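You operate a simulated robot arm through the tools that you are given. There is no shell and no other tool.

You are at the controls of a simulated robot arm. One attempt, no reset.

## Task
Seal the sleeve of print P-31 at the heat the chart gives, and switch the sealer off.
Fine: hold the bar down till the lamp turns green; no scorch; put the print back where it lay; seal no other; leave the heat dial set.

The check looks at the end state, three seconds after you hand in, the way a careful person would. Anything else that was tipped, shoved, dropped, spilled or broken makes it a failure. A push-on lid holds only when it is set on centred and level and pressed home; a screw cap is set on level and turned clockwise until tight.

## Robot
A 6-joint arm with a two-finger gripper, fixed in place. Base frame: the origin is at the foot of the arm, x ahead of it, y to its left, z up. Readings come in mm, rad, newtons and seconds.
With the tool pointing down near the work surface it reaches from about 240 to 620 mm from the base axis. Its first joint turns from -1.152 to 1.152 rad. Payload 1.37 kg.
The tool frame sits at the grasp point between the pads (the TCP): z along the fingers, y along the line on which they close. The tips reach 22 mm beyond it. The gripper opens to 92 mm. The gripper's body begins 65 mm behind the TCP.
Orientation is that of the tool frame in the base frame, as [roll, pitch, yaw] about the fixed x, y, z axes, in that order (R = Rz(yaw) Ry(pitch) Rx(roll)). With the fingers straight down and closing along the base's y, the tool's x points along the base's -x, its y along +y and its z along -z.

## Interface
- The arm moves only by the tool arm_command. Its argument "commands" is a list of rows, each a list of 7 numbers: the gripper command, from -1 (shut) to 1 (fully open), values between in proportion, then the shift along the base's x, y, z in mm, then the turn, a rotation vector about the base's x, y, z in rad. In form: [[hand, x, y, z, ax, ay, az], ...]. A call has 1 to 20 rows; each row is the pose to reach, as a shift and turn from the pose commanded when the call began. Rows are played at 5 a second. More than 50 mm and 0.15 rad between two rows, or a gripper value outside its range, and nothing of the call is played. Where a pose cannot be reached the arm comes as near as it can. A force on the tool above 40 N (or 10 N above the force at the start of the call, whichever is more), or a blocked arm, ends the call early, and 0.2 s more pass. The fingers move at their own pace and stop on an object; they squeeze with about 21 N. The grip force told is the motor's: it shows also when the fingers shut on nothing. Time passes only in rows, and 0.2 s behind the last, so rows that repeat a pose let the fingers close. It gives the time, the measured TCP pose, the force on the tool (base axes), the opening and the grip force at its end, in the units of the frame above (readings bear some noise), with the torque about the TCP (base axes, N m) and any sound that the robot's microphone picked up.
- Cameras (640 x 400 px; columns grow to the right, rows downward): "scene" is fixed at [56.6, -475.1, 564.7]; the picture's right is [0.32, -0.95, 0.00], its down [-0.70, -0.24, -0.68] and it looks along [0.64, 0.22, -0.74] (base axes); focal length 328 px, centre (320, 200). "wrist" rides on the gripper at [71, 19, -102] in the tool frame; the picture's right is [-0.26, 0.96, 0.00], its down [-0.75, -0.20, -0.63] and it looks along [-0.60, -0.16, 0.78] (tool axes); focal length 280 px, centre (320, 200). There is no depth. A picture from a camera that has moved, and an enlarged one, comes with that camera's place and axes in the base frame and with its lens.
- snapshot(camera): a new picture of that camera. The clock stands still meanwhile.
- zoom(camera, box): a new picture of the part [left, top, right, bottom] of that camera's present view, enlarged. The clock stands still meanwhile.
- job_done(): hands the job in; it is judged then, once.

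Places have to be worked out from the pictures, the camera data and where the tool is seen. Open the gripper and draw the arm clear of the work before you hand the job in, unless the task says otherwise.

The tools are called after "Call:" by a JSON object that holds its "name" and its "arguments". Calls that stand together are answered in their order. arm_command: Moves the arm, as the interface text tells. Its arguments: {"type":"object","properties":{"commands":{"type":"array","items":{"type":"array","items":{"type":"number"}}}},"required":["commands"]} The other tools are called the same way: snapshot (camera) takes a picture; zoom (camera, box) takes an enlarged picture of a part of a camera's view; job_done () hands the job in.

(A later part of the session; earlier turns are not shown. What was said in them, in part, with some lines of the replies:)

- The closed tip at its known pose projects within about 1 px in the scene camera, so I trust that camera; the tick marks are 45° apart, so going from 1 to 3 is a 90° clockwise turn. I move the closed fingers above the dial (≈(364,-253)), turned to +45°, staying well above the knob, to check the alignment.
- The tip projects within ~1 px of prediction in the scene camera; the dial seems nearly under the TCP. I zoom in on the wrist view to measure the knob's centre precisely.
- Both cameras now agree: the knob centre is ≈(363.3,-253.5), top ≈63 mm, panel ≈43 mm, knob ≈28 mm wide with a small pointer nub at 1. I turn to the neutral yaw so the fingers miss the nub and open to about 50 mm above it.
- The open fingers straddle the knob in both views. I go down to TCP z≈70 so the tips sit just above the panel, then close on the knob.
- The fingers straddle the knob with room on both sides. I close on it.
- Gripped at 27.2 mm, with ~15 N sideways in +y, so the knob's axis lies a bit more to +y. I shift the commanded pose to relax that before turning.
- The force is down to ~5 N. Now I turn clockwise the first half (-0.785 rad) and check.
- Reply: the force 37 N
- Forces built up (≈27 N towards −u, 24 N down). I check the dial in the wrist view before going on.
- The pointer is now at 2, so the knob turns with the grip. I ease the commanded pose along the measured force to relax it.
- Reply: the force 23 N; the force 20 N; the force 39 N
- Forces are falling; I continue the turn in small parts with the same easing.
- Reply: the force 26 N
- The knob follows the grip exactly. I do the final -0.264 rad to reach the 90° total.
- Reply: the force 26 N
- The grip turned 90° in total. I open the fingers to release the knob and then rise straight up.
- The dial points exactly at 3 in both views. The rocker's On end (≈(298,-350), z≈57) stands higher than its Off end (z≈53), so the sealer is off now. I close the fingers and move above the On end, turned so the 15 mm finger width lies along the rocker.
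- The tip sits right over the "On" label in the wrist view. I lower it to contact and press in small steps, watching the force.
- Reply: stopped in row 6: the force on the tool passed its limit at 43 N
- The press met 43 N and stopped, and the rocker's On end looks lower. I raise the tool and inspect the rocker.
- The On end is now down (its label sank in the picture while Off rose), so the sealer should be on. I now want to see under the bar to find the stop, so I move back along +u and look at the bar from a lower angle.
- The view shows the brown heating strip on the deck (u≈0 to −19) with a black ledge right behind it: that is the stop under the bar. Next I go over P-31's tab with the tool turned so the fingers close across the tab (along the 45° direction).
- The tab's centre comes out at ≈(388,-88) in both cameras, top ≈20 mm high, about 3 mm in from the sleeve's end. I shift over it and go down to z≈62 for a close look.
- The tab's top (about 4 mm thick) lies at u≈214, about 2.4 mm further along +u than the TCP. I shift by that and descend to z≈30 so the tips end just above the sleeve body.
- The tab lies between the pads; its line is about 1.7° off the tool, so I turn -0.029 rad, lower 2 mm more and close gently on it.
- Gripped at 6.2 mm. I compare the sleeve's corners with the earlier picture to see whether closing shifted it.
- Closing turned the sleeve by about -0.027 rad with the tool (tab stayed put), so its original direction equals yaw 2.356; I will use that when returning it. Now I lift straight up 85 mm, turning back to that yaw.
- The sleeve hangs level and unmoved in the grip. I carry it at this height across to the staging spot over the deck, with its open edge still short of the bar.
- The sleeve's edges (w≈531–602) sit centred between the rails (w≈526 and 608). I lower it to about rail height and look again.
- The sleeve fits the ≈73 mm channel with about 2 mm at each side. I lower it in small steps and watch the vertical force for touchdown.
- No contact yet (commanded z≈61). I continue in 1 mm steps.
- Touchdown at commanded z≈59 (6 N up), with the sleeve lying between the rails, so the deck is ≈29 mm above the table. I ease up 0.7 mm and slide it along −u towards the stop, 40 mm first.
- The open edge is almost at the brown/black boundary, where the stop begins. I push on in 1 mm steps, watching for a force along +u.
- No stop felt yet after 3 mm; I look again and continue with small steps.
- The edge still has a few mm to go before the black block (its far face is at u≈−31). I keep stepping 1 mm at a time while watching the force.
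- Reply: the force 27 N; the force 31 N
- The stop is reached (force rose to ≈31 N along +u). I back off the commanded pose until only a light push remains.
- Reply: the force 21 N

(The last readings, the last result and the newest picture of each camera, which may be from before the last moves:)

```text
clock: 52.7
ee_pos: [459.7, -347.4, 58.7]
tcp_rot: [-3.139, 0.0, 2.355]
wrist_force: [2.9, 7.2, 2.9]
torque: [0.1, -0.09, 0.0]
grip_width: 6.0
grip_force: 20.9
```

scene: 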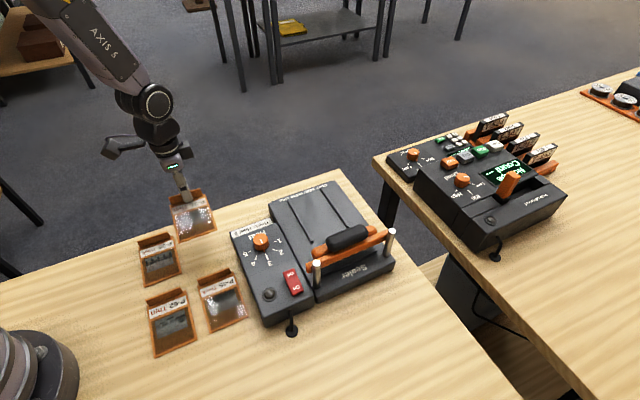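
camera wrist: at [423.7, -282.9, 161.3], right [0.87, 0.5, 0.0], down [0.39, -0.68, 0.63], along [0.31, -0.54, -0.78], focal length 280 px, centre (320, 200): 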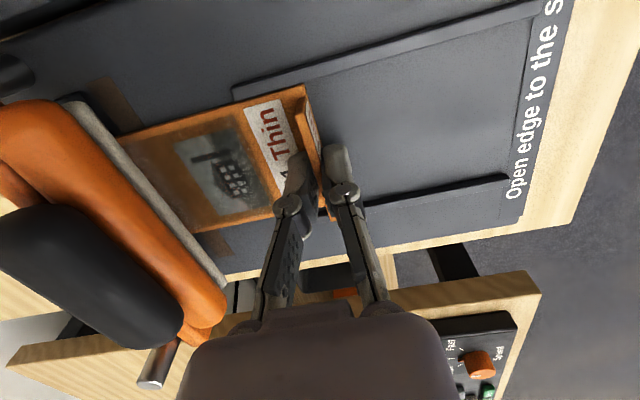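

Only ≈7 N remain, so the open edge rests against the stop. I take off the last half millimetre, open the fingers and rise clear.

Call:
{"name": "arm_command", "arguments": {"commands": [[-1, 0.3, 0.3, 0, 0, 0, 0], [-0.8, 0.3, 0.3, 0, 0, 0, 0], [-0.5, 0.3, 0.3, 0, 0, 0, 0], [-0.217, 0.3, 0.3, 0, 0, 0, 0], [-0.217, 0.3, 0.3, 0, 0, 0, 0], [-0.217, 0.3, 0.3, 0, 0, 0, 0], [-0.217, 0.3, 0.3, 10, 0, 0, 0], [-0.217, 0.3, 0.3, 25, 0, 0, 0], [-0.217, 0.3, 0.3, 45, 0, 0, 0], [-0.217, 0.3, 0.3, 70, 0, 0, 0], [-0.217, 0.3, 0.3, 90, 0, 0, 0], [-0.217, 0.3, 0.3, 90, 0, 0, 0]]}}

Call:
{"name": "snapshot", "arguments": {"camera": "wrist"}}

Call:
{"name": "zoom", "arguments": {"camera": "scene", "box": [285, 170, 405, 290]}}

```text
clock: 55.3
ee_pos: [459.8, -347.2, 149.2]
tcp_rot: [-3.139, 0.002, 2.355]
wrist_force: [0.3, -0.1, -0.7]
torque: [-0.01, -0.02, 0.04]
grip_width: 35.9
grip_force: 0.1
```

```text
taken
camera wrist: at [425.1, -282.7, 251.3], right [0.87, 0.5, 0.0], down [0.39, -0.68, 0.63], along [0.31, -0.54, -0.78], focal length 280 px, centre (320, 200)
```

wrist: 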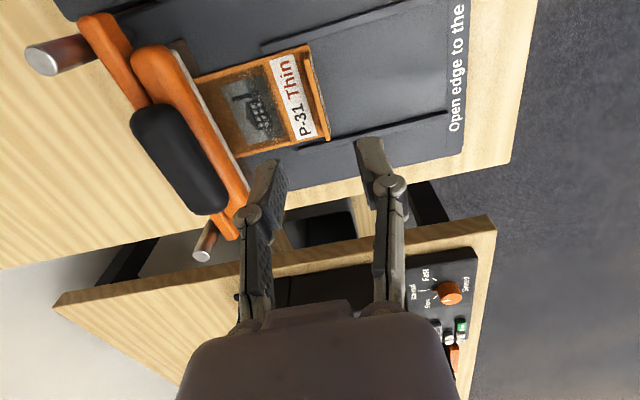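

```text
3.33 times, centred on (345, 230) of scene
camera zoom: at [56.6, -475.1, 564.7], right [0.32, -0.95, 0.0], down [-0.7, -0.24, -0.68], along [0.64, 0.22, -0.74], focal length 1094 px, centre (237, 100)
```

zoom: 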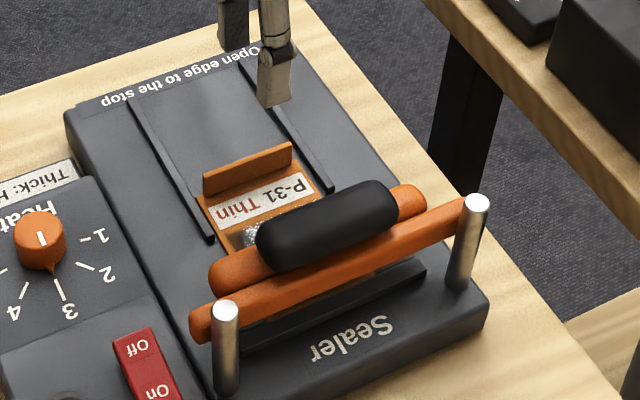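

The sleeve stays in place under the bar. I zoom in on the handle to locate the pressing point.

Call:
{"name": "zoom", "arguments": {"camera": "wrist", "box": [20, 0, 340, 260]}}

Call:
{"name": "zoom", "arguments": {"camera": "scene", "box": [340, 210, 400, 260]}}

```text
1.54 times, centred on (180, 130) of wrist
camera zoom: at [425.1, -282.7, 251.3], right [0.87, 0.5, 0.0], down [0.39, -0.68, 0.63], along [0.31, -0.54, -0.78], focal length 431 px, centre (535, 308)
```

zoom: 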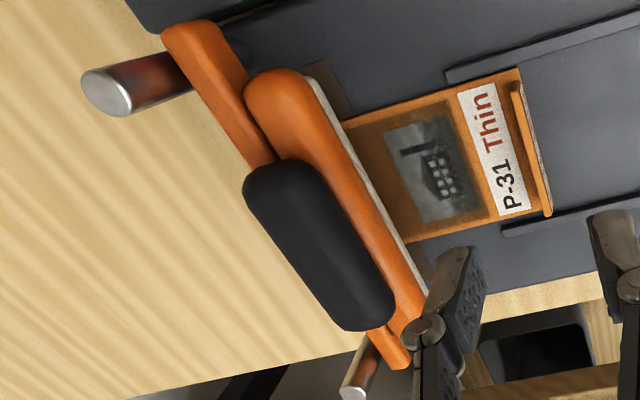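

```text
8.00 times, centred on (370, 235) of scene
camera zoom: at [56.6, -475.1, 564.7], right [0.32, -0.95, 0.0], down [-0.7, -0.24, -0.68], along [0.64, 0.22, -0.74], focal length 2625 px, centre (-80, -80)
```

zoom: 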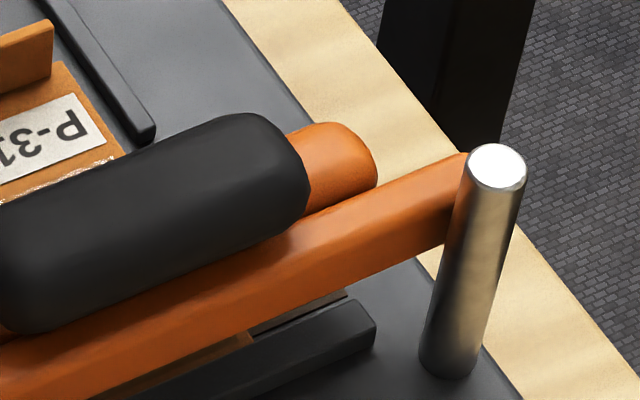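

The sleeve's edge is seen resting against the black stop block. The handle's centre comes out at ≈(395.6,-410.5), body centre z≈93. I close the fingers, turn so they lie along the handle, and go above it at z≈149.

Call:
{"name": "arm_command", "arguments": {"commands": [[-0.6, -5, -5, 0, 0, 0, -0.131], [-1, -10, -10, 0, 0, 0, -0.262], [-1, -16, -16, 0, 0, 0, -0.393], [-1, -22, -22, 0, 0, 0, -0.524], [-1, -28, -28, 0, 0, 0, -0.655], [-1, -34, -34, 0, 0, 0, -0.785], [-1, -40, -40, 0, 0, 0, -0.916], [-1, -46, -46, 0, 0, 0, -1.047], [-1, -52, -52, 0, 0, 0, -1.178], [-1, -57, -57, 0, 0, 0, -1.309], [-1, -62, -61, 0, 0, 0, -1.44], [-1, -64.9, -64.2, 0, 0, 0, -1.571], [-1, -64.9, -64.2, -5, 0, 0, -1.571], [-1, -64.9, -64.2, -5, 0, 0, -1.571]]}}

Call:
{"name": "snapshot", "arguments": {"camera": "wrist"}}

Call:
{"name": "snapshot", "arguments": {"camera": "scene"}}

Call:
{"name": "zoom", "arguments": {"camera": "scene", "box": [295, 170, 405, 290]}}

```text
clock: 58.3
ee_pos: [396.8, -409.8, 144.6]
tcp_rot: [-3.14, 0.004, 0.783]
wrist_force: [0.1, -0.4, 0.3]
torque: [-0.01, -0.02, -0.01]
grip_width: 0.0
grip_force: 20.4
```

```text
taken
camera wrist: at [461.0, -373.3, 246.3], right [0.5, -0.87, 0.0], down [-0.68, -0.39, 0.63], along [-0.54, -0.31, -0.78], focal length 280 px, centre (320, 200)
```

wrist: 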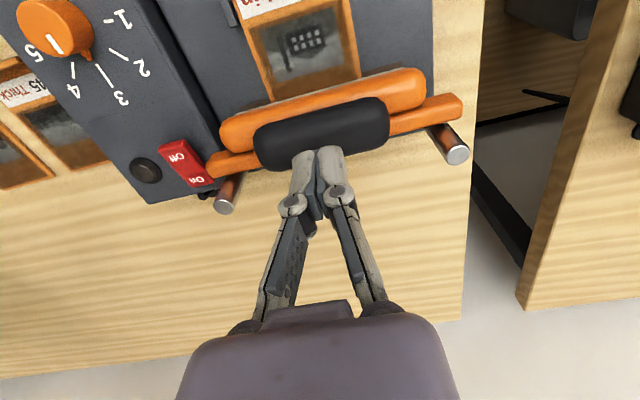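

```text
taken
```

scene: 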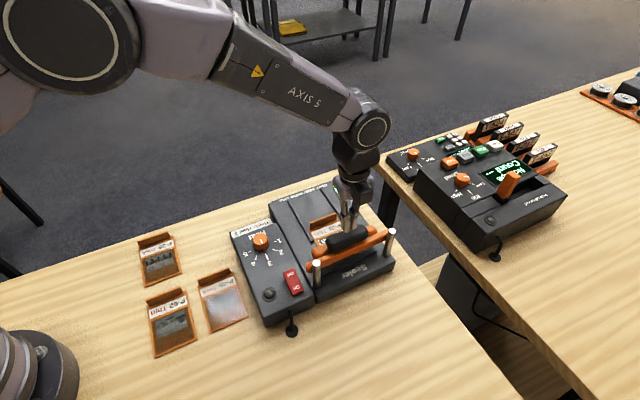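

```text
3.33 times, centred on (350, 230) of scene
camera zoom: at [56.6, -475.1, 564.7], right [0.32, -0.95, 0.0], down [-0.7, -0.24, -0.68], along [0.64, 0.22, -0.74], focal length 1094 px, centre (220, 100)
```

zoom: 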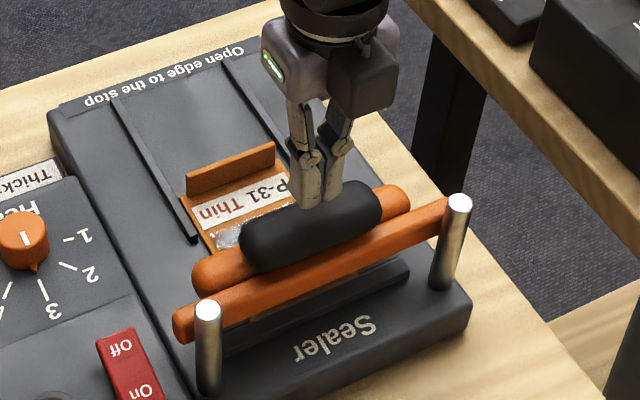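

The closed tips are centred over the handle in both views. I go down in steps to find contact.

Call:
{"name": "arm_command", "arguments": {"commands": [[-1, 0, 0, -5, 0, 0, 0], [-1, 0, 0, -10, 0, 0, 0], [-1, 0, 0, -14, 0, 0, 0], [-1, 0, 0, -14, 0, 0, 0]]}}

Call:
{"name": "arm_command", "arguments": {"commands": [[-1, 0, 0, -2, 0, 0, 0], [-1, 0, 0, -2, 0, 0, 0]]}}

Call:
{"name": "arm_command", "arguments": {"commands": [[-1, 0, 0, -2, 0, 0, 0], [-1, 0, 0, -2, 0, 0, 0]]}}

Call:
{"name": "zoom", "arguments": {"camera": "scene", "box": [240, 180, 400, 320]}}

```text
clock: 59.3
ee_pos: [395.9, -409.5, 130.0]
tcp_rot: [-3.139, 0.001, 0.783]
wrist_force: [0.8, -0.5, 0.3]
torque: [-0.02, 0.01, 0.02]
grip_width: 0.0
grip_force: 21.2
```

```text
clock: 59.9
ee_pos: [395.2, -410.7, 128.6]
tcp_rot: [-3.141, 0.001, 0.784]
wrist_force: [0.9, 0.5, 1.2]
torque: [0.01, 0.01, 0.01]
grip_width: 5.8
grip_force: 28.1
```

```text
clock: 60.5
ee_pos: [395.2, -410.6, 125.0]
tcp_rot: [-3.14, 0.002, 0.783]
wrist_force: [0.0, -1.0, 2.0]
torque: [-0.01, 0.02, -0.01]
grip_width: 5.8
grip_force: 27.5
```

```text
2.86 times, centred on (320, 250) of scene
camera zoom: at [56.6, -475.1, 564.7], right [0.32, -0.95, 0.0], down [-0.7, -0.24, -0.68], along [0.64, 0.22, -0.74], focal length 938 px, centre (320, 57)
```

zoom: 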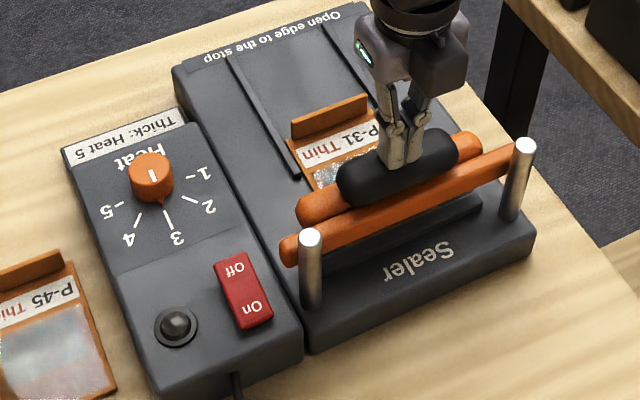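

Contact at z≈128 with only ~2 N: the bar follows against a light spring. I press on in steps while watching force and lamp.

Call:
{"name": "arm_command", "arguments": {"commands": [[-1, 0, 0, -2, 0, 0, 0], [-1, 0, 0, -5, 0, 0, 0]]}}

Call:
{"name": "arm_command", "arguments": {"commands": [[-1, 0, 0, -2, 0, 0, 0], [-1, 0, 0, -4, 0, 0, 0]]}}

Call:
{"name": "zoom", "arguments": {"camera": "scene", "box": [240, 180, 400, 320]}}

```text
clock: 61.1
ee_pos: [395.1, -410.4, 119.7]
tcp_rot: [-3.14, 0.001, 0.782]
wrist_force: [-0.7, 0.1, 2.6]
torque: [0.04, -0.02, 0.02]
grip_width: 6.0
grip_force: 27.8
```

```text
clock: 61.7
ee_pos: [396.7, -410.2, 116.4]
tcp_rot: [-3.139, 0.002, 0.783]
wrist_force: [-0.1, 2.2, 4.0]
torque: [0.08, -0.04, 0.01]
grip_width: 6.0
grip_force: 28.7
```

```text
2.86 times, centred on (320, 250) of scene
camera zoom: at [56.6, -475.1, 564.7], right [0.32, -0.95, 0.0], down [-0.7, -0.24, -0.68], along [0.64, 0.22, -0.74], focal length 938 px, centre (320, 57)
```

zoom: 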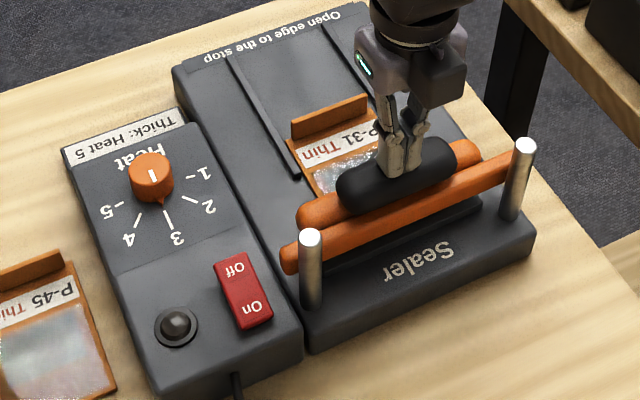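

The bar is following down evenly (now ≈11 mm), force 4 N, lamp still dark. I continue.

Call:
{"name": "arm_command", "arguments": {"commands": [[-1, 0, 0, -2, 0, 0, 0], [-1, 0, 0, -4, 0, 0, 0]]}}

Call:
{"name": "arm_command", "arguments": {"commands": [[-1, 0, 0, -2, 0, 0, 0], [-1, 0, 0, -3, 0, 0, 0]]}}

Call:
{"name": "zoom", "arguments": {"camera": "scene", "box": [240, 180, 400, 320]}}

```text
clock: 62.3
ee_pos: [395.1, -410.8, 114.4]
tcp_rot: [-3.14, 0.001, 0.784]
wrist_force: [0.3, 4.3, 3.8]
torque: [0.09, -0.03, 0.02]
grip_width: 6.1
grip_force: 28.0
```

```text
clock: 62.9
ee_pos: [395.2, -410.4, 110.0]
tcp_rot: [3.141, 0.002, 0.783]
wrist_force: [-0.5, 1.6, 6.0]
torque: [0.05, 0.02, 0.01]
grip_width: 5.8
grip_force: 27.8
```

```text
2.86 times, centred on (320, 250) of scene
camera zoom: at [56.6, -475.1, 564.7], right [0.32, -0.95, 0.0], down [-0.7, -0.24, -0.68], along [0.64, 0.22, -0.74], focal length 938 px, centre (320, 57)
```

zoom: 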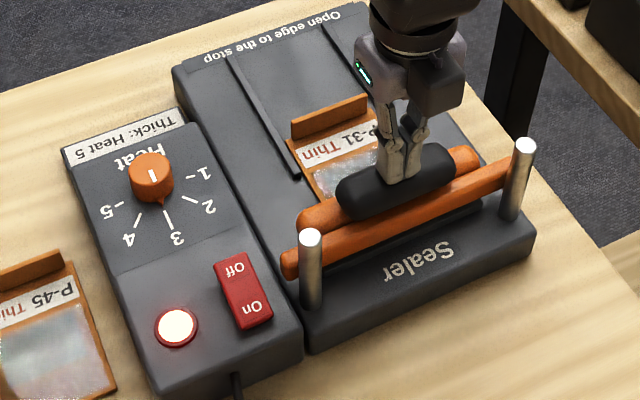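

The lamp has lit red: the bar is down and sealing has begun. I press 1 mm more to be firm and check the lamp every short hold.

Call:
{"name": "arm_command", "arguments": {"commands": [[-1, 0, 0, -1, 0, 0, 0]]}}

Call:
{"name": "zoom", "arguments": {"camera": "scene", "box": [240, 180, 400, 320]}}

```text
clock: 63.3
ee_pos: [395.3, -409.9, 109.9]
tcp_rot: [3.142, 0.001, 0.784]
wrist_force: [-0.4, 0.6, 5.6]
torque: [0.03, 0.05, -0.03]
grip_width: 5.9
grip_force: 28.6
```

```text
2.86 times, centred on (320, 250) of scene
camera zoom: at [56.5, -475.1, 564.7], right [0.32, -0.95, 0.0], down [-0.7, -0.24, -0.68], along [0.64, 0.22, -0.74], focal length 938 px, centre (320, 57)
```

zoom: 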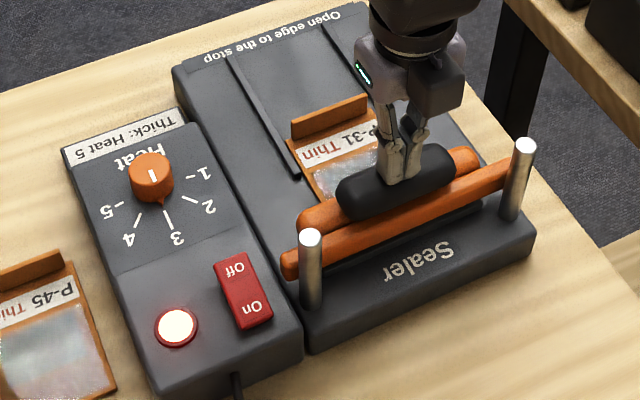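

Call:
{"name": "arm_command", "arguments": {"commands": [[-1, 0, 0, -1, 0, 0, 0], [-1, 0, 0, -1, 0, 0, 0]]}}

Call:
{"name": "zoom", "arguments": {"camera": "scene", "box": [240, 180, 400, 320]}}

```text
clock: 63.9
ee_pos: [395.8, -410.5, 108.3]
tcp_rot: [-3.14, 0.001, 0.785]
wrist_force: [-1.6, 0.9, 5.0]
torque: [-0.01, 0.02, 0.01]
grip_width: 6.2
grip_force: 28.1
```

```text
2.86 times, centred on (320, 250) of scene
camera zoom: at [56.5, -475.1, 564.7], right [0.32, -0.95, 0.0], down [-0.7, -0.24, -0.68], along [0.64, 0.22, -0.74], focal length 938 px, centre (320, 57)
```

zoom: 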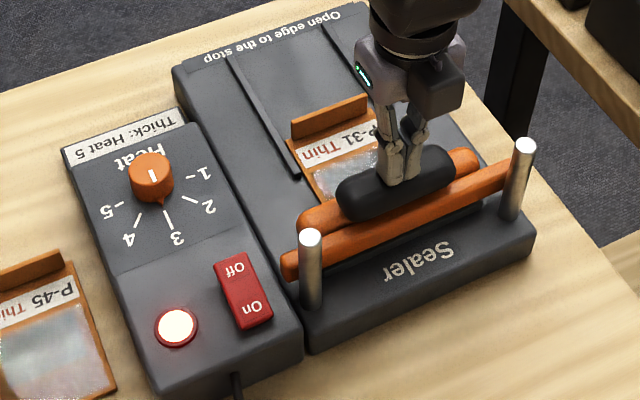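

Still red; I keep holding with short checks.

Call:
{"name": "arm_command", "arguments": {"commands": [[-1, 0, 0, 0, 0, 0, 0], [-1, 0, 0, 0, 0, 0, 0]]}}

Call:
{"name": "zoom", "arguments": {"camera": "scene", "box": [240, 250, 320, 320]}}

```text
clock: 64.5
ee_pos: [395.8, -410.5, 107.1]
tcp_rot: [-3.139, 0.003, 0.783]
wrist_force: [-1.6, 0.1, 6.3]
torque: [-0.03, 0.01, 0.0]
grip_width: 6.1
grip_force: 27.9
```

```text
5.71 times, centred on (280, 285) of scene
camera zoom: at [56.5, -475.1, 564.7], right [0.32, -0.95, 0.0], down [-0.7, -0.24, -0.68], along [0.64, 0.22, -0.74], focal length 1875 px, centre (549, -286)
```

zoom: 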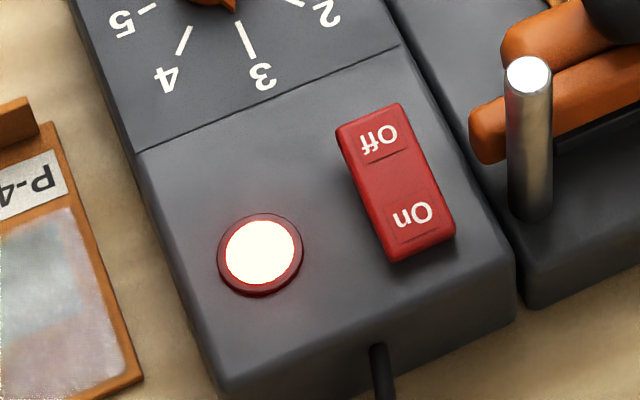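

Call:
{"name": "arm_command", "arguments": {"commands": [[-1, 0, 0, 0, 0, 0, 0], [-1, 0, 0, 0, 0, 0, 0]]}}

Call:
{"name": "zoom", "arguments": {"camera": "scene", "box": [240, 250, 320, 320]}}

```text
clock: 65.1
ee_pos: [395.4, -411.3, 108.7]
tcp_rot: [-3.141, 0.003, 0.784]
wrist_force: [-1.8, -0.6, 5.5]
torque: [-0.01, 0.05, 0.01]
grip_width: 6.1
grip_force: 28.0
```

```text
5.71 times, centred on (280, 285) of scene
camera zoom: at [56.5, -475.1, 564.7], right [0.32, -0.95, 0.0], down [-0.7, -0.24, -0.68], along [0.64, 0.22, -0.74], focal length 1875 px, centre (549, -286)
```

zoom: 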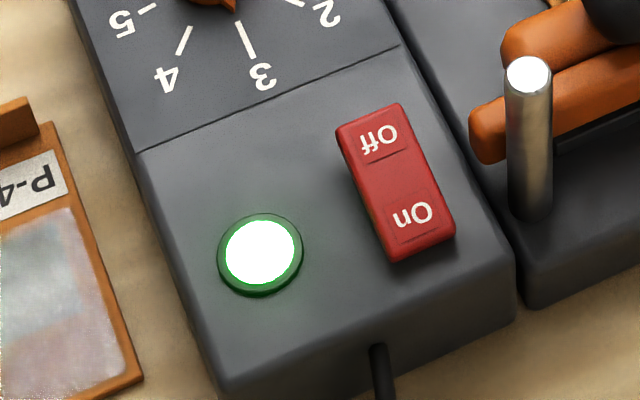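

The lamp is green at t=65.1. I raise the tool at once to let the bar up.

Call:
{"name": "arm_command", "arguments": {"commands": [[-1, 0, 0, 15, 0, 0, 0], [-1, 0, 0, 35, 0, 0, 0], [-1, 0, 0, 45, 0, 0, 0]]}}

Call:
{"name": "zoom", "arguments": {"camera": "scene", "box": [240, 180, 400, 320]}}

Call:
{"name": "snapshot", "arguments": {"camera": "wrist"}}

```text
clock: 65.9
ee_pos: [395.4, -409.7, 153.2]
tcp_rot: [-3.141, 0.002, 0.783]
wrist_force: [-0.5, 0.8, 0.2]
torque: [-0.01, 0.01, 0.0]
grip_width: 0.1
grip_force: 27.8
```

```text
2.86 times, centred on (320, 250) of scene
camera zoom: at [56.6, -475.1, 564.7], right [0.32, -0.95, 0.0], down [-0.7, -0.24, -0.68], along [0.64, 0.22, -0.74], focal length 938 px, centre (320, 57)
```

zoom: 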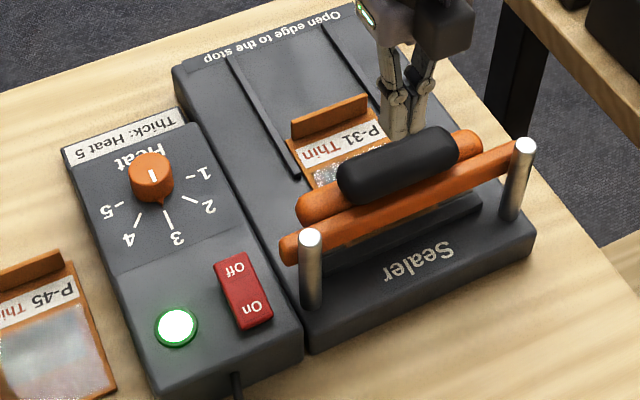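

```text
taken
camera wrist: at [461.0, -373.1, 255.4], right [0.5, -0.87, 0.0], down [-0.68, -0.39, 0.63], along [-0.54, -0.31, -0.78], focal length 280 px, centre (320, 200)
```

wrist: 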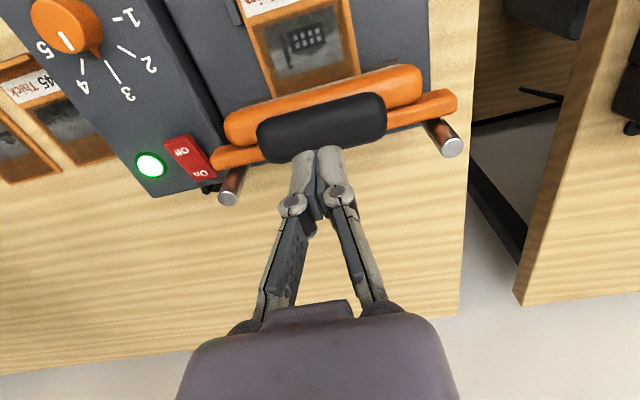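

The bar sprang back up and the lamp stays green. Next I switch off: I move over the Off end of the rocker (≈(315.8,-332)).

Call:
{"name": "arm_command", "arguments": {"commands": [[-1, -20, 20, 0, 0, 0, 0], [-1, -40, 39, 0, 0, 0, 0], [-1, -60, 58, -5, 0, 0, 0], [-1, -79.8, 78.3, -20, 0, 0, 0], [-1, -79.8, 78.3, -40, 0, 0, 0], [-1, -79.8, 78.3, -53, 0, 0, 0], [-1, -79.8, 78.3, -53, 0, 0, 0]]}}

Call:
{"name": "snapshot", "arguments": {"camera": "wrist"}}

Call:
{"name": "zoom", "arguments": {"camera": "scene", "box": [240, 220, 340, 330]}}

```text
clock: 67.5
ee_pos: [317.6, -331.3, 100.6]
tcp_rot: [3.141, 0.003, 0.784]
wrist_force: [0.9, 0.4, 0.6]
torque: [-0.03, -0.02, -0.01]
grip_width: 0.4
grip_force: 28.4
```

```text
taken
camera wrist: at [381.8, -295.2, 202.2], right [0.5, -0.87, 0.0], down [-0.68, -0.39, 0.63], along [-0.54, -0.31, -0.78], focal length 280 px, centre (320, 200)
```

wrist: 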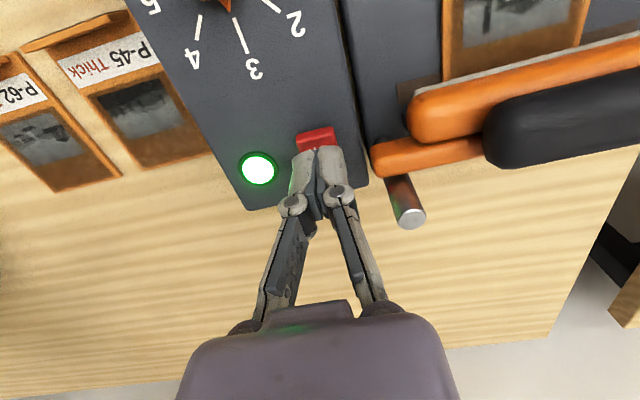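

```text
3.64 times, centred on (290, 275) of scene
camera zoom: at [56.6, -475.1, 564.7], right [0.32, -0.95, 0.0], down [-0.7, -0.24, -0.68], along [0.64, 0.22, -0.74], focal length 1193 px, centre (429, -73)
```

zoom: 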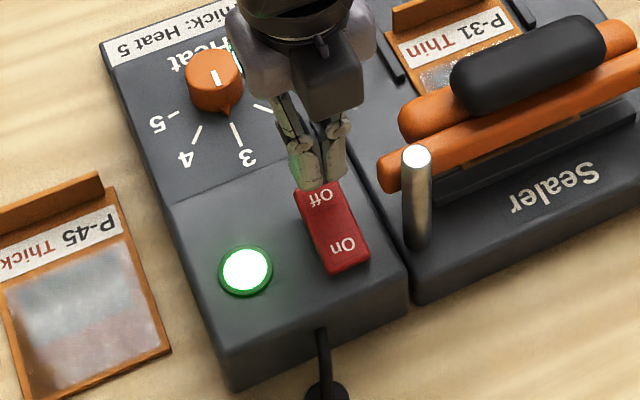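

The tips are over the Off end, about 8 mm in from its edge. I press down in small steps.

Call:
{"name": "arm_command", "arguments": {"commands": [[-1, 0, 0, -9, 0, 0, 0], [-1, 0, 0, -16, 0, 0, 0], [-1, 0, 0, -19, 0, 0, 0], [-1, 0, 0, -20.5, 0, 0, 0], [-1, 0, 0, -22, 0, 0, 0], [-1, 0, 0, -23.5, 0, 0, 0], [-1, 0, 0, -25, 0, 0, 0]]}}

Call:
{"name": "zoom", "arguments": {"camera": "scene", "box": [240, 220, 340, 330]}}

```text
clock: 68.9
ee_pos: [317.1, -333.0, 77.3]
tcp_rot: [-3.139, 0.002, 0.784]
wrist_force: [-2.2, 2.1, 6.6]
torque: [-0.01, 0.05, -0.04]
grip_width: 6.0
grip_force: 27.8
stopped in row 7: the force on the tool passed its limit at 46 N (the readings are from after the stop); the commanded pose is now the measured one
```

```text
3.64 times, centred on (290, 275) of scene
camera zoom: at [56.6, -475.1, 564.7], right [0.32, -0.95, 0.0], down [-0.7, -0.24, -0.68], along [0.64, 0.22, -0.74], focal length 1193 px, centre (429, -73)
```

zoom: 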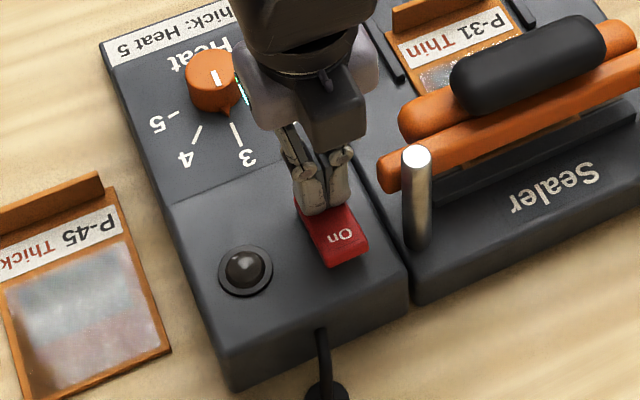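

The lamp went out and the On end is raised: the sealer is off. I rise, turn back to the tab orientation and return above P-31's tab with the fingers open.

Call:
{"name": "arm_command", "arguments": {"commands": [[-1, 0, 0, 20, 0, 0, 0], [-1, 2, 0, 45, 0, 0, 0.05], [-1, 8, 0, 70, 0, 0, 0.16], [-1, 18, -1, 73, 0, 0, 0.29], [-1, 30, -2, 73, 0, 0, 0.42], [-1, 44, -4, 73, 0, 0, 0.55], [-1, 58, -5, 73, 0, 0, 0.68], [-0.6, 72, -6, 73, 0, 0, 0.81], [-0.217, 86, -8, 73, 0, 0, 0.94], [-0.217, 100, -9, 73, 0, 0, 1.07], [-0.217, 114, -10, 73, 0, 0, 1.2], [-0.217, 128, -12, 73, 0, 0, 1.33], [-0.217, 140, -13, 73, 0, 0, 1.46], [-0.217, 144.8, -13.3, 73, 0, 0, 1.571], [-0.217, 144.8, -13.3, 73, 0, 0, 1.571]]}}

Call:
{"name": "snapshot", "arguments": {"camera": "wrist"}}

Call:
{"name": "snapshot", "arguments": {"camera": "scene"}}

Call:
{"name": "zoom", "arguments": {"camera": "scene", "box": [240, 220, 340, 330]}}

```text
clock: 72.1
ee_pos: [459.1, -346.5, 151.4]
tcp_rot: [-3.139, 0.003, 2.358]
wrist_force: [0.9, 0.0, 0.2]
torque: [0.01, 0.04, 0.04]
grip_width: 36.2
grip_force: 0.1
```

```text
taken
camera wrist: at [425.6, -281.9, 252.9], right [0.87, 0.5, 0.0], down [0.39, -0.68, 0.63], along [0.31, -0.54, -0.78], focal length 280 px, centre (320, 200)
```

wrist: 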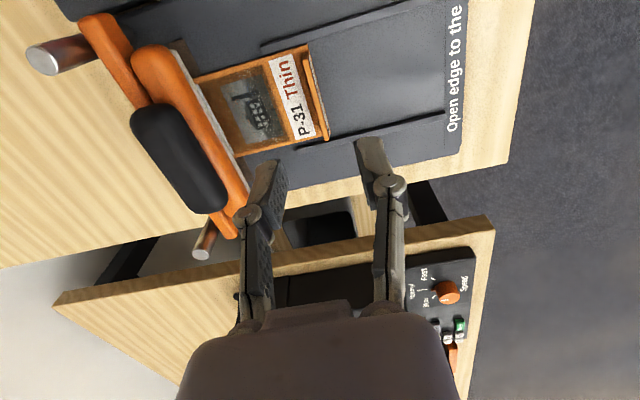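

```text
taken
```

scene: 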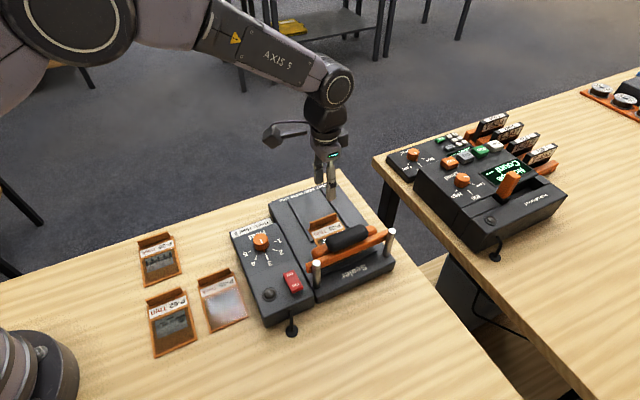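

```text
3.64 times, centred on (290, 275) of scene
camera zoom: at [56.6, -475.1, 564.7], right [0.32, -0.95, 0.0], down [-0.7, -0.24, -0.68], along [0.64, 0.22, -0.74], focal length 1193 px, centre (429, -73)
```

zoom: 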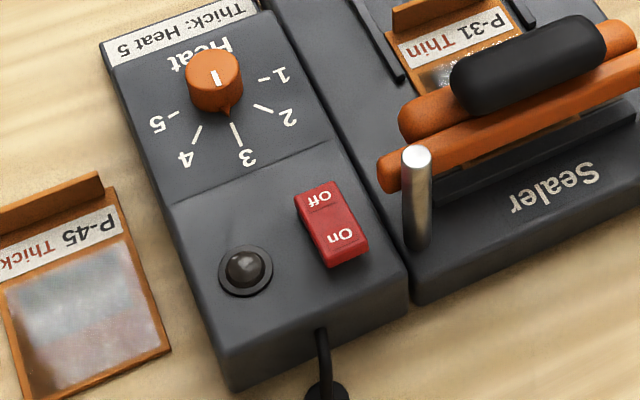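

Switch Off, dial at 3, bar up. The pose differs from my release pose by only (0.5,0.8,1.6) mm, so I correct that and go down over the tab.

Call:
{"name": "arm_command", "arguments": {"commands": [[-0.217, -0.5, -0.8, -20, 0, 0, 0], [-0.217, -0.5, -0.8, -40, 0, 0, 0], [-0.217, -0.5, -0.8, -58, 0, 0, 0], [-0.217, -0.5, -0.8, -73, 0, 0, 0], [-0.217, -0.5, -0.8, -84, 0, 0, 0], [-0.217, -0.5, -0.8, -91, 0, 0, 0], [-0.217, -0.5, -0.8, -91, 0, 0, 0]]}}

Call:
{"name": "snapshot", "arguments": {"camera": "wrist"}}

Call:
{"name": "zoom", "arguments": {"camera": "scene", "box": [285, 170, 405, 290]}}

```text
clock: 73.7
ee_pos: [460.2, -346.7, 59.7]
tcp_rot: [-3.141, 0.001, 2.355]
wrist_force: [-0.8, 0.0, 0.5]
torque: [0.0, 0.0, -0.01]
grip_width: 36.1
grip_force: 0.1
```

```text
taken
camera wrist: at [425.0, -282.5, 161.7], right [0.87, 0.5, 0.0], down [0.39, -0.68, 0.63], along [0.31, -0.54, -0.78], focal length 280 px, centre (320, 200)
```

wrist: 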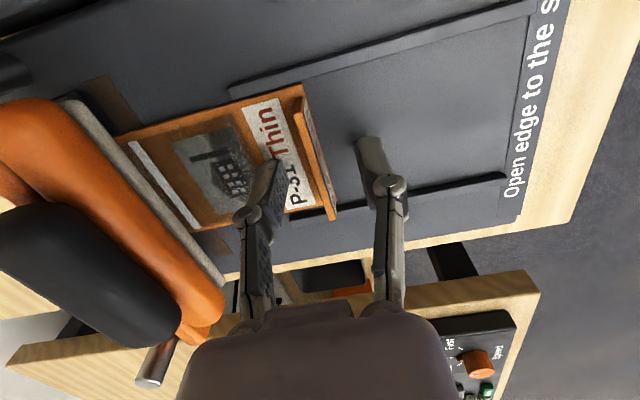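

```text
3.33 times, centred on (345, 230) of scene
camera zoom: at [56.6, -475.1, 564.7], right [0.32, -0.95, 0.0], down [-0.7, -0.24, -0.68], along [0.64, 0.22, -0.74], focal length 1094 px, centre (237, 100)
```

zoom: 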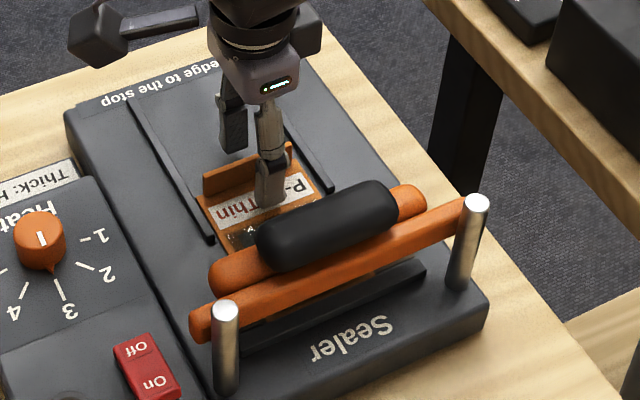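

A white seal line is now visible along the open edge. The tab lies between the pads as before; I close on it.

Call:
{"name": "arm_command", "arguments": {"commands": [[-0.4, 0, 0, 0, 0, 0, 0], [-0.6, 0, 0, 0, 0, 0, 0], [-0.8, 0, 0, 0, 0, 0, 0], [-1, 0, 0, 0, 0, 0, 0], [-1, 0, 0, 0, 0, 0, 0], [-1, 0, 0, 0, 0, 0, 0]]}}

Call:
{"name": "snapshot", "arguments": {"camera": "wrist"}}

```text
clock: 75.1
ee_pos: [460.0, -347.2, 60.5]
tcp_rot: [-3.141, 0.002, 2.355]
wrist_force: [0.7, -0.3, 0.5]
torque: [-0.01, -0.01, -0.02]
grip_width: 6.0
grip_force: 20.7
```

```text
taken
camera wrist: at [425.0, -282.5, 162.0], right [0.87, 0.5, 0.0], down [0.39, -0.68, 0.63], along [0.31, -0.54, -0.78], focal length 280 px, centre (320, 200)
```

wrist: 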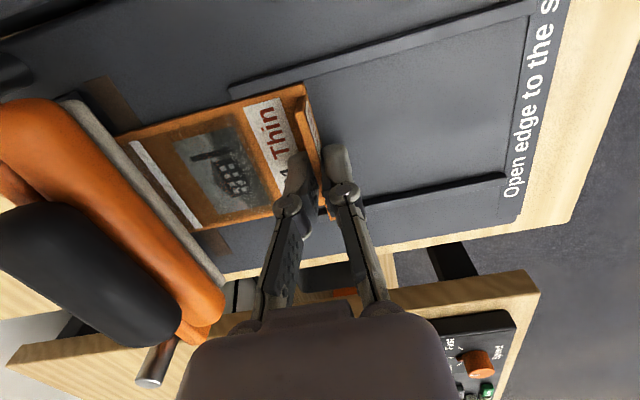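

The sleeve sits in the grip just as before. I lift 1.5 mm and slide it back out along +u by 60 mm, then lift.

Call:
{"name": "arm_command", "arguments": {"commands": [[-1, 0, 0, 1.5, 0, 0, 0], [-1, 3.5, 3.5, 1.5, 0, 0, 0], [-1, 7, 7, 1.5, 0, 0, 0], [-1, 12, 12, 1.5, 0, 0, 0], [-1, 17, 17, 1.5, 0, 0, 0], [-1, 22, 22, 1.5, 0, 0, 0], [-1, 27, 27, 1.5, 0, 0, 0], [-1, 32, 32, 1.5, 0, 0, 0], [-1, 37, 37, 1.5, 0, 0, 0], [-1, 42, 42, 1.5, 0, 0, 0], [-1, 42, 42, 1.5, 0, 0, 0]]}}

Call:
{"name": "snapshot", "arguments": {"camera": "wrist"}}

Call:
{"name": "zoom", "arguments": {"camera": "scene", "box": [285, 170, 405, 290]}}

```text
clock: 77.5
ee_pos: [502.2, -305.1, 61.5]
tcp_rot: [-3.139, 0.002, 2.356]
wrist_force: [-0.3, 0.1, -0.3]
torque: [-0.01, 0.01, 0.01]
grip_width: 5.7
grip_force: 20.9
```

```text
taken
camera wrist: at [467.1, -241.5, 163.4], right [0.87, 0.5, 0.0], down [0.39, -0.68, 0.63], along [0.31, -0.54, -0.78], focal length 280 px, centre (320, 200)
```

wrist: 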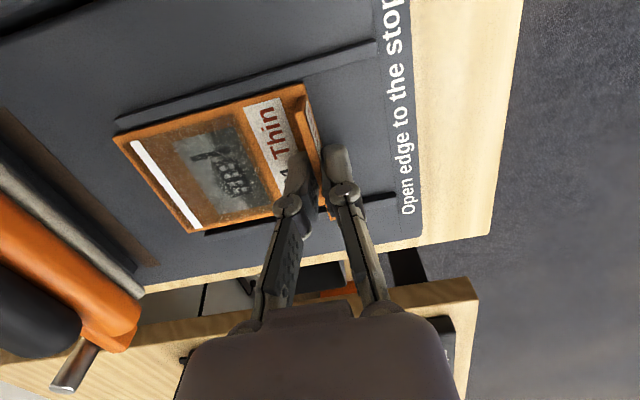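

```text
3.33 times, centred on (345, 230) of scene
camera zoom: at [56.6, -475.1, 564.7], right [0.32, -0.95, 0.0], down [-0.7, -0.24, -0.68], along [0.64, 0.22, -0.74], focal length 1094 px, centre (237, 100)
```

zoom: 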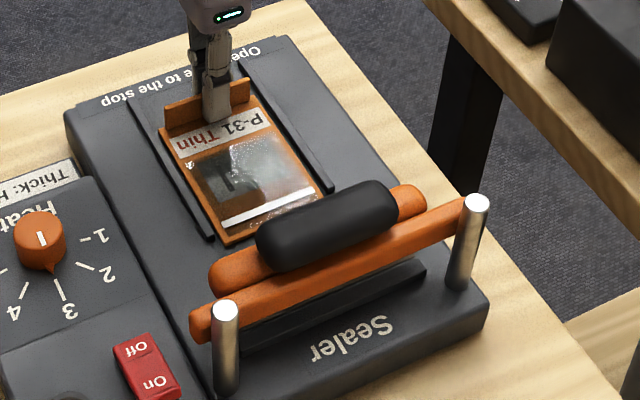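

The seal line is clean and white with no scorch. I lift 55 mm and carry the sleeve back along the same path.

Call:
{"name": "arm_command", "arguments": {"commands": [[-1, 0, 0, 8, 0, 0, 0], [-1, 0, 0, 20, 0, 0, 0], [-1, 0, 0, 38, 0, 0, 0], [-1, 0, 0, 54, 0, 0, 0], [-1, -6, 11, 54, 0, 0, 0], [-1, -15, 29, 54, 0, 0, 0], [-1, -25, 48, 54, 0, 0, 0], [-1, -36, 69, 54, 0, 0, 0], [-1, -47, 90, 54, 0, 0, 0], [-1, -58, 111, 54, 0, 0, 0], [-1, -69, 132, 54, 0, 0, 0], [-1, -80, 153, 54, 0, 0, 0], [-1, -91, 174, 54, 0, 0, 0], [-1, -101, 193, 54, 0, 0, 0], [-1, -109, 208, 54, 0, 0, 0], [-1, -113.8, 217.6, 54, 0, 0, 0], [-1, -113.8, 217.6, 54, 0, 0, 0]]}}

Call:
{"name": "snapshot", "arguments": {"camera": "wrist"}}

Call:
{"name": "zoom", "arguments": {"camera": "scene", "box": [145, 160, 255, 280]}}

```text
clock: 81.1
ee_pos: [387.6, -86.5, 115.7]
tcp_rot: [-3.139, 0.001, 2.356]
wrist_force: [0.4, 0.6, 0.5]
torque: [0.01, -0.01, 0.02]
grip_width: 6.2
grip_force: 21.0
```

```text
taken
camera wrist: at [352.0, -22.0, 218.5], right [0.87, 0.5, 0.0], down [0.39, -0.68, 0.63], along [0.31, -0.54, -0.78], focal length 280 px, centre (320, 200)
```

wrist: 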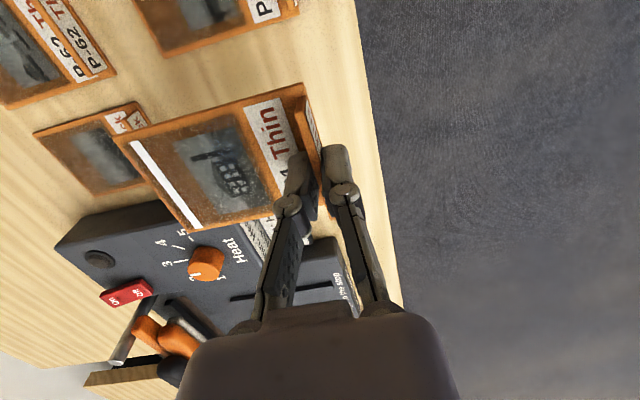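

```text
3.33 times, centred on (200, 220) of scene
camera zoom: at [56.6, -475.1, 564.7], right [0.32, -0.95, 0.0], down [-0.7, -0.24, -0.68], along [0.64, 0.22, -0.74], focal length 1094 px, centre (720, 133)
```

zoom: 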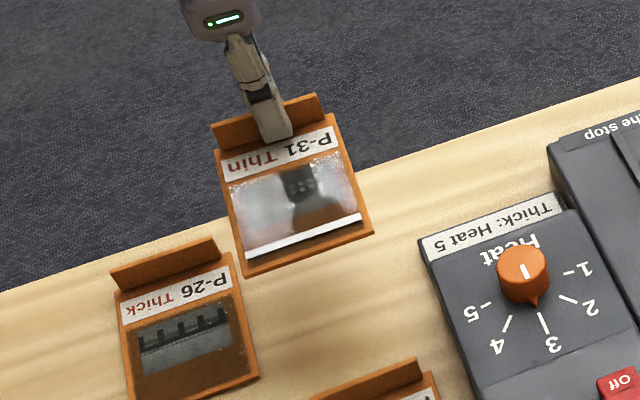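

I'm back over the original spot (the wrist view matches the one after the first lift). I lower to about 3 mm above the table and compare with the original picture.

Call:
{"name": "arm_command", "arguments": {"commands": [[-1, 0, 0, -18, 0, 0, 0], [-1, 0, 0, -36, 0, 0, 0], [-1, 0, 0, -54, 0, 0, 0], [-1, 0, 0, -68, 0, 0, 0], [-1, 0, 0, -77, 0, 0, 0], [-1, 0, 0, -82, 0, 0, 0], [-1, 0, 0, -82, 0, 0, 0]]}}

Call:
{"name": "zoom", "arguments": {"camera": "scene", "box": [175, 205, 255, 275]}}

Call:
{"name": "snapshot", "arguments": {"camera": "wrist"}}

```text
clock: 82.7
ee_pos: [389.4, -87.1, 33.5]
tcp_rot: [-3.139, 0.001, 2.355]
wrist_force: [0.2, 0.5, -0.8]
torque: [0.01, -0.01, 0.0]
grip_width: 5.9
grip_force: 20.8
```

```text
5.71 times, centred on (215, 240) of scene
camera zoom: at [56.6, -475.1, 564.7], right [0.32, -0.95, 0.0], down [-0.7, -0.24, -0.68], along [0.64, 0.22, -0.74], focal length 1875 px, centre (920, -29)
```

zoom: 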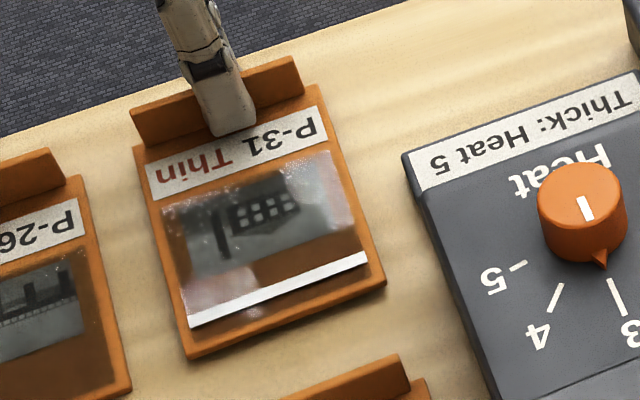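

```text
taken
camera wrist: at [353.6, -23.1, 135.5], right [0.87, 0.5, 0.0], down [0.39, -0.68, 0.63], along [0.31, -0.54, -0.78], focal length 280 px, centre (320, 200)
```

wrist: 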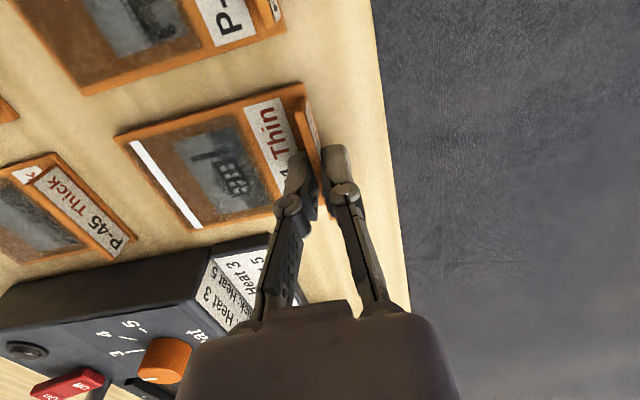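

Allowing for the remaining ~4 mm height, the sleeve is within 1 mm of where it lay and parallel to before. I nudge (0.3,-0.8) and set it down in small steps.

Call:
{"name": "arm_command", "arguments": {"commands": [[-1, 0.3, -0.8, -1, 0, 0, 0], [-1, 0.3, -0.8, -2, 0, 0, 0], [-1, 0.3, -0.8, -2.5, 0, 0, 0], [-1, 0.3, -0.8, -2.5, 0, 0, 0]]}}

Call:
{"name": "arm_command", "arguments": {"commands": [[-1, 0, 0, -0.7, 0, 0, 0], [-1, 0, 0, -0.7, 0, 0, 0]]}}

```text
clock: 83.7
ee_pos: [388.3, -88.5, 30.9]
tcp_rot: [-3.14, 0.001, 2.356]
wrist_force: [0.9, -0.2, 0.4]
torque: [0.0, 0.02, -0.01]
grip_width: 6.4
grip_force: 21.4
```

```text
clock: 84.3
ee_pos: [387.6, -87.5, 31.4]
tcp_rot: [-3.139, 0.002, 2.353]
wrist_force: [-0.9, 0.5, 0.2]
torque: [0.01, -0.01, 0.02]
grip_width: 6.1
grip_force: 20.8
```

Call:
{"name": "arm_command", "arguments": {"commands": [[-1, 0, 0, -0.7, 0, 0, 0], [-1, 0, 0, -0.7, 0, 0, 0]]}}

Call:
{"name": "zoom", "arguments": {"camera": "scene", "box": [175, 205, 255, 275]}}

```text
clock: 84.9
ee_pos: [387.6, -88.2, 29.4]
tcp_rot: [-3.14, 0.002, 2.355]
wrist_force: [-0.3, 0.1, 1.5]
torque: [0.02, 0.02, 0.02]
grip_width: 6.0
grip_force: 20.6
```

```text
5.71 times, centred on (215, 240) of scene
camera zoom: at [56.6, -475.1, 564.7], right [0.32, -0.95, 0.0], down [-0.7, -0.24, -0.68], along [0.64, 0.22, -0.74], focal length 1875 px, centre (920, -29)
```

zoom: 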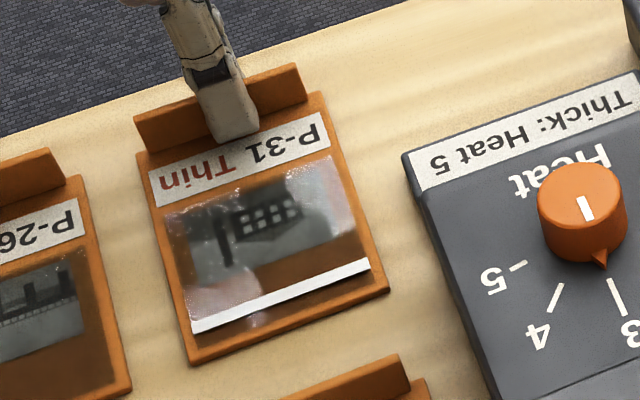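

The corners now coincide with the original picture to within ~1–2 enlarged pixels (<1 mm), and 1.5 N shows it has touched down. I open the fingers and rise straight up.

Call:
{"name": "arm_command", "arguments": {"commands": [[-0.8, 0, 0, 0, 0, 0, 0], [-0.5, 0, 0, 0, 0, 0, 0], [-0.217, 0, 0, 0, 0, 0, 0], [-0.217, 0, 0, 0, 0, 0, 0], [-0.217, 0, 0, 0, 0, 0, 0], [-0.217, 0, 0, 10, 0, 0, 0], [-0.217, 0, 0, 25, 0, 0, 0], [-0.217, 0, 0, 50, 0, 0, 0], [-0.217, 0, 0, 85, 0, 0, 0], [-0.217, 0, 0, 125, 0, 0, 0], [-0.217, 0, 0, 165, 0, 0, 0], [0, 0, 0, 200, 0, 0, 0], [0, 0, 0, 200, 0, 0, 0]]}}

Call:
{"name": "zoom", "arguments": {"camera": "scene", "box": [175, 205, 255, 275]}}

Call:
{"name": "snapshot", "arguments": {"camera": "scene"}}

Call:
{"name": "snapshot", "arguments": {"camera": "wrist"}}

```text
clock: 87.7
ee_pos: [387.1, -87.6, 228.3]
tcp_rot: [3.142, 0.001, 2.355]
wrist_force: [0.0, 0.3, -0.2]
torque: [-0.01, 0.0, -0.01]
grip_width: 45.9
grip_force: 0.1
```

```text
5.71 times, centred on (215, 240) of scene
camera zoom: at [56.6, -475.1, 564.7], right [0.32, -0.95, 0.0], down [-0.7, -0.24, -0.68], along [0.64, 0.22, -0.74], focal length 1875 px, centre (920, -29)
```

zoom: 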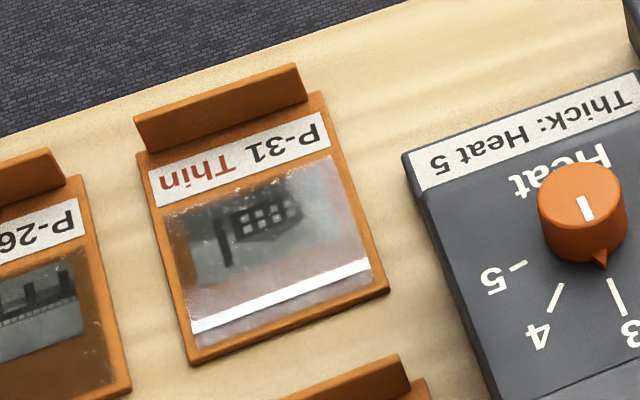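

```text
taken
```

scene: 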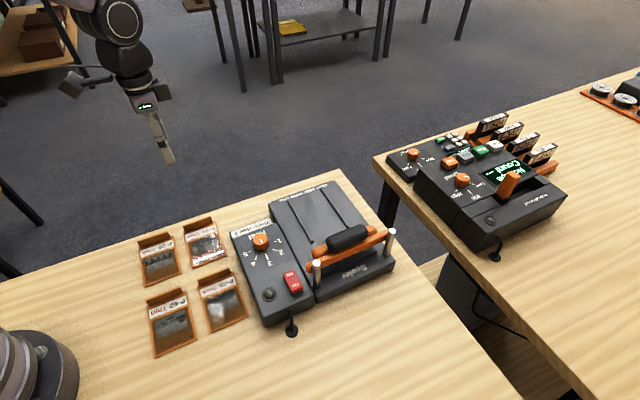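

```text
taken
camera wrist: at [352.4, -23.0, 330.9], right [0.87, 0.5, 0.0], down [0.39, -0.68, 0.63], along [0.31, -0.54, -0.78], focal length 280 px, centre (320, 200)
```

wrist: 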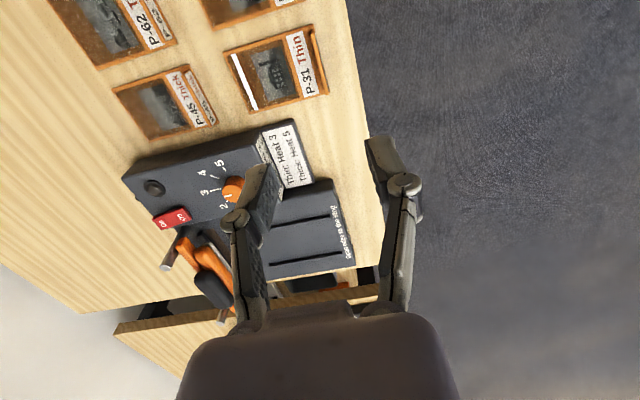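

P-31 lies where it was, sealed with a clean line; the dial is at 3, and the lamp is dark. I raise the arm further, open the gripper and take a last look at the switch.

Call:
{"name": "arm_command", "arguments": {"commands": [[0.5, -5, 5, 25, 0, 0, 0], [1, -15, 15, 50, 0, 0, 0], [1, -25, 25, 70, 0, 0, 0], [1, -25, 25, 70, 0, 0, 0], [1, -25, 25, 70, 0, 0, 0]]}}

Call:
{"name": "zoom", "arguments": {"camera": "scene", "box": [230, 210, 320, 320]}}

Call:
{"name": "zoom", "arguments": {"camera": "scene", "box": [120, 210, 260, 370]}}

Call:
{"name": "zoom", "arguments": {"camera": "scene", "box": [280, 170, 410, 310]}}

```text
clock: 88.9
ee_pos: [360.5, -63.8, 300.1]
tcp_rot: [-3.141, 0.002, 2.355]
wrist_force: [-0.1, 0.3, 0.2]
torque: [-0.01, 0.01, 0.0]
grip_width: 92.0
grip_force: 0.0
```

```text
3.64 times, centred on (275, 265) of scene
camera zoom: at [56.6, -475.1, 564.7], right [0.32, -0.95, 0.0], down [-0.7, -0.24, -0.68], along [0.64, 0.22, -0.74], focal length 1193 px, centre (484, -36)
```

zoom: 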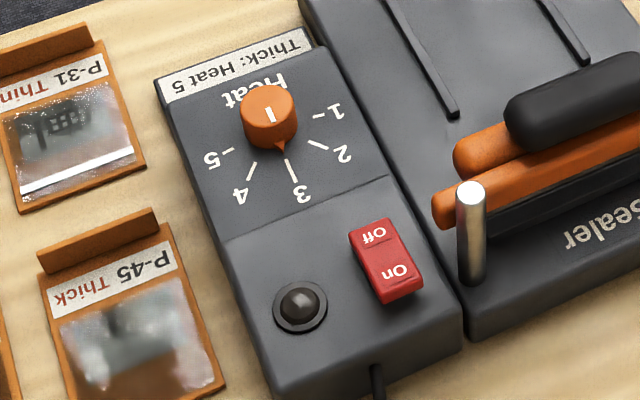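

```text
2.50 times, centred on (190, 290) of scene
camera zoom: at [56.6, -475.1, 564.7], right [0.32, -0.95, 0.0], down [-0.7, -0.24, -0.68], along [0.64, 0.22, -0.74], focal length 820 px, centre (645, -25)
```

zoom: 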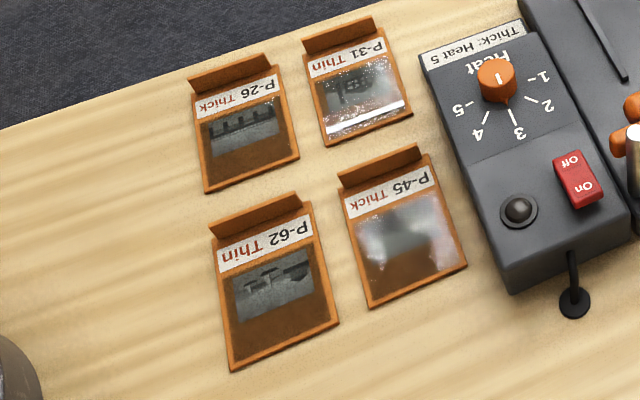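

```text
2.86 times, centred on (345, 240) of scene
camera zoom: at [56.6, -475.1, 564.7], right [0.32, -0.95, 0.0], down [-0.7, -0.24, -0.68], along [0.64, 0.22, -0.74], focal length 938 px, centre (249, 86)
```

zoom: 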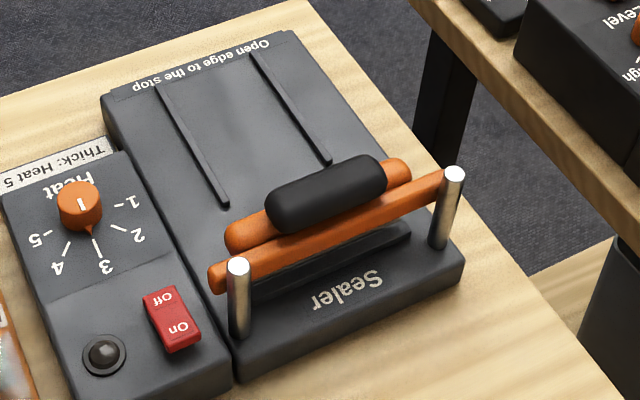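

The last pictures show P-31 sealed with a clean white line and back in its place, and the other sleeves untouched. The dial is left at 3, the switch is at Off with the lamp dark, the bar is up, and the arm is clear with the gripper open. I hand the job in.

Call:
{"name": "job_done", "arguments": {}}

```text
The job is handed in.
```

I sealed P-31 at heat 3, the setting the chart gives for Thin, and switched the sealer off. The job is handed in; I haven't seen the check's result.

- **Seal:** I held the bar down until the lamp turned green, then let it up at once. The last pictures show a clean white seal line along the open edge and no scorch.
- **Print position:** P-31 is back where it lay. Its corners match the earlier picture to within about 1 mm.
- **Sealer:** the dial is left at 3, the switch is at Off with the lamp dark, and the bar is up.
- **Other prints:** P-26, P-45 and P-62 were not touched.
- **Arm:** it is raised clear of the work with the gripper open.

Each of the two switch presses hit the force limit (43 N and 46 N) and ended its move early. The switch moved as intended both times, and the pictures show no damage.
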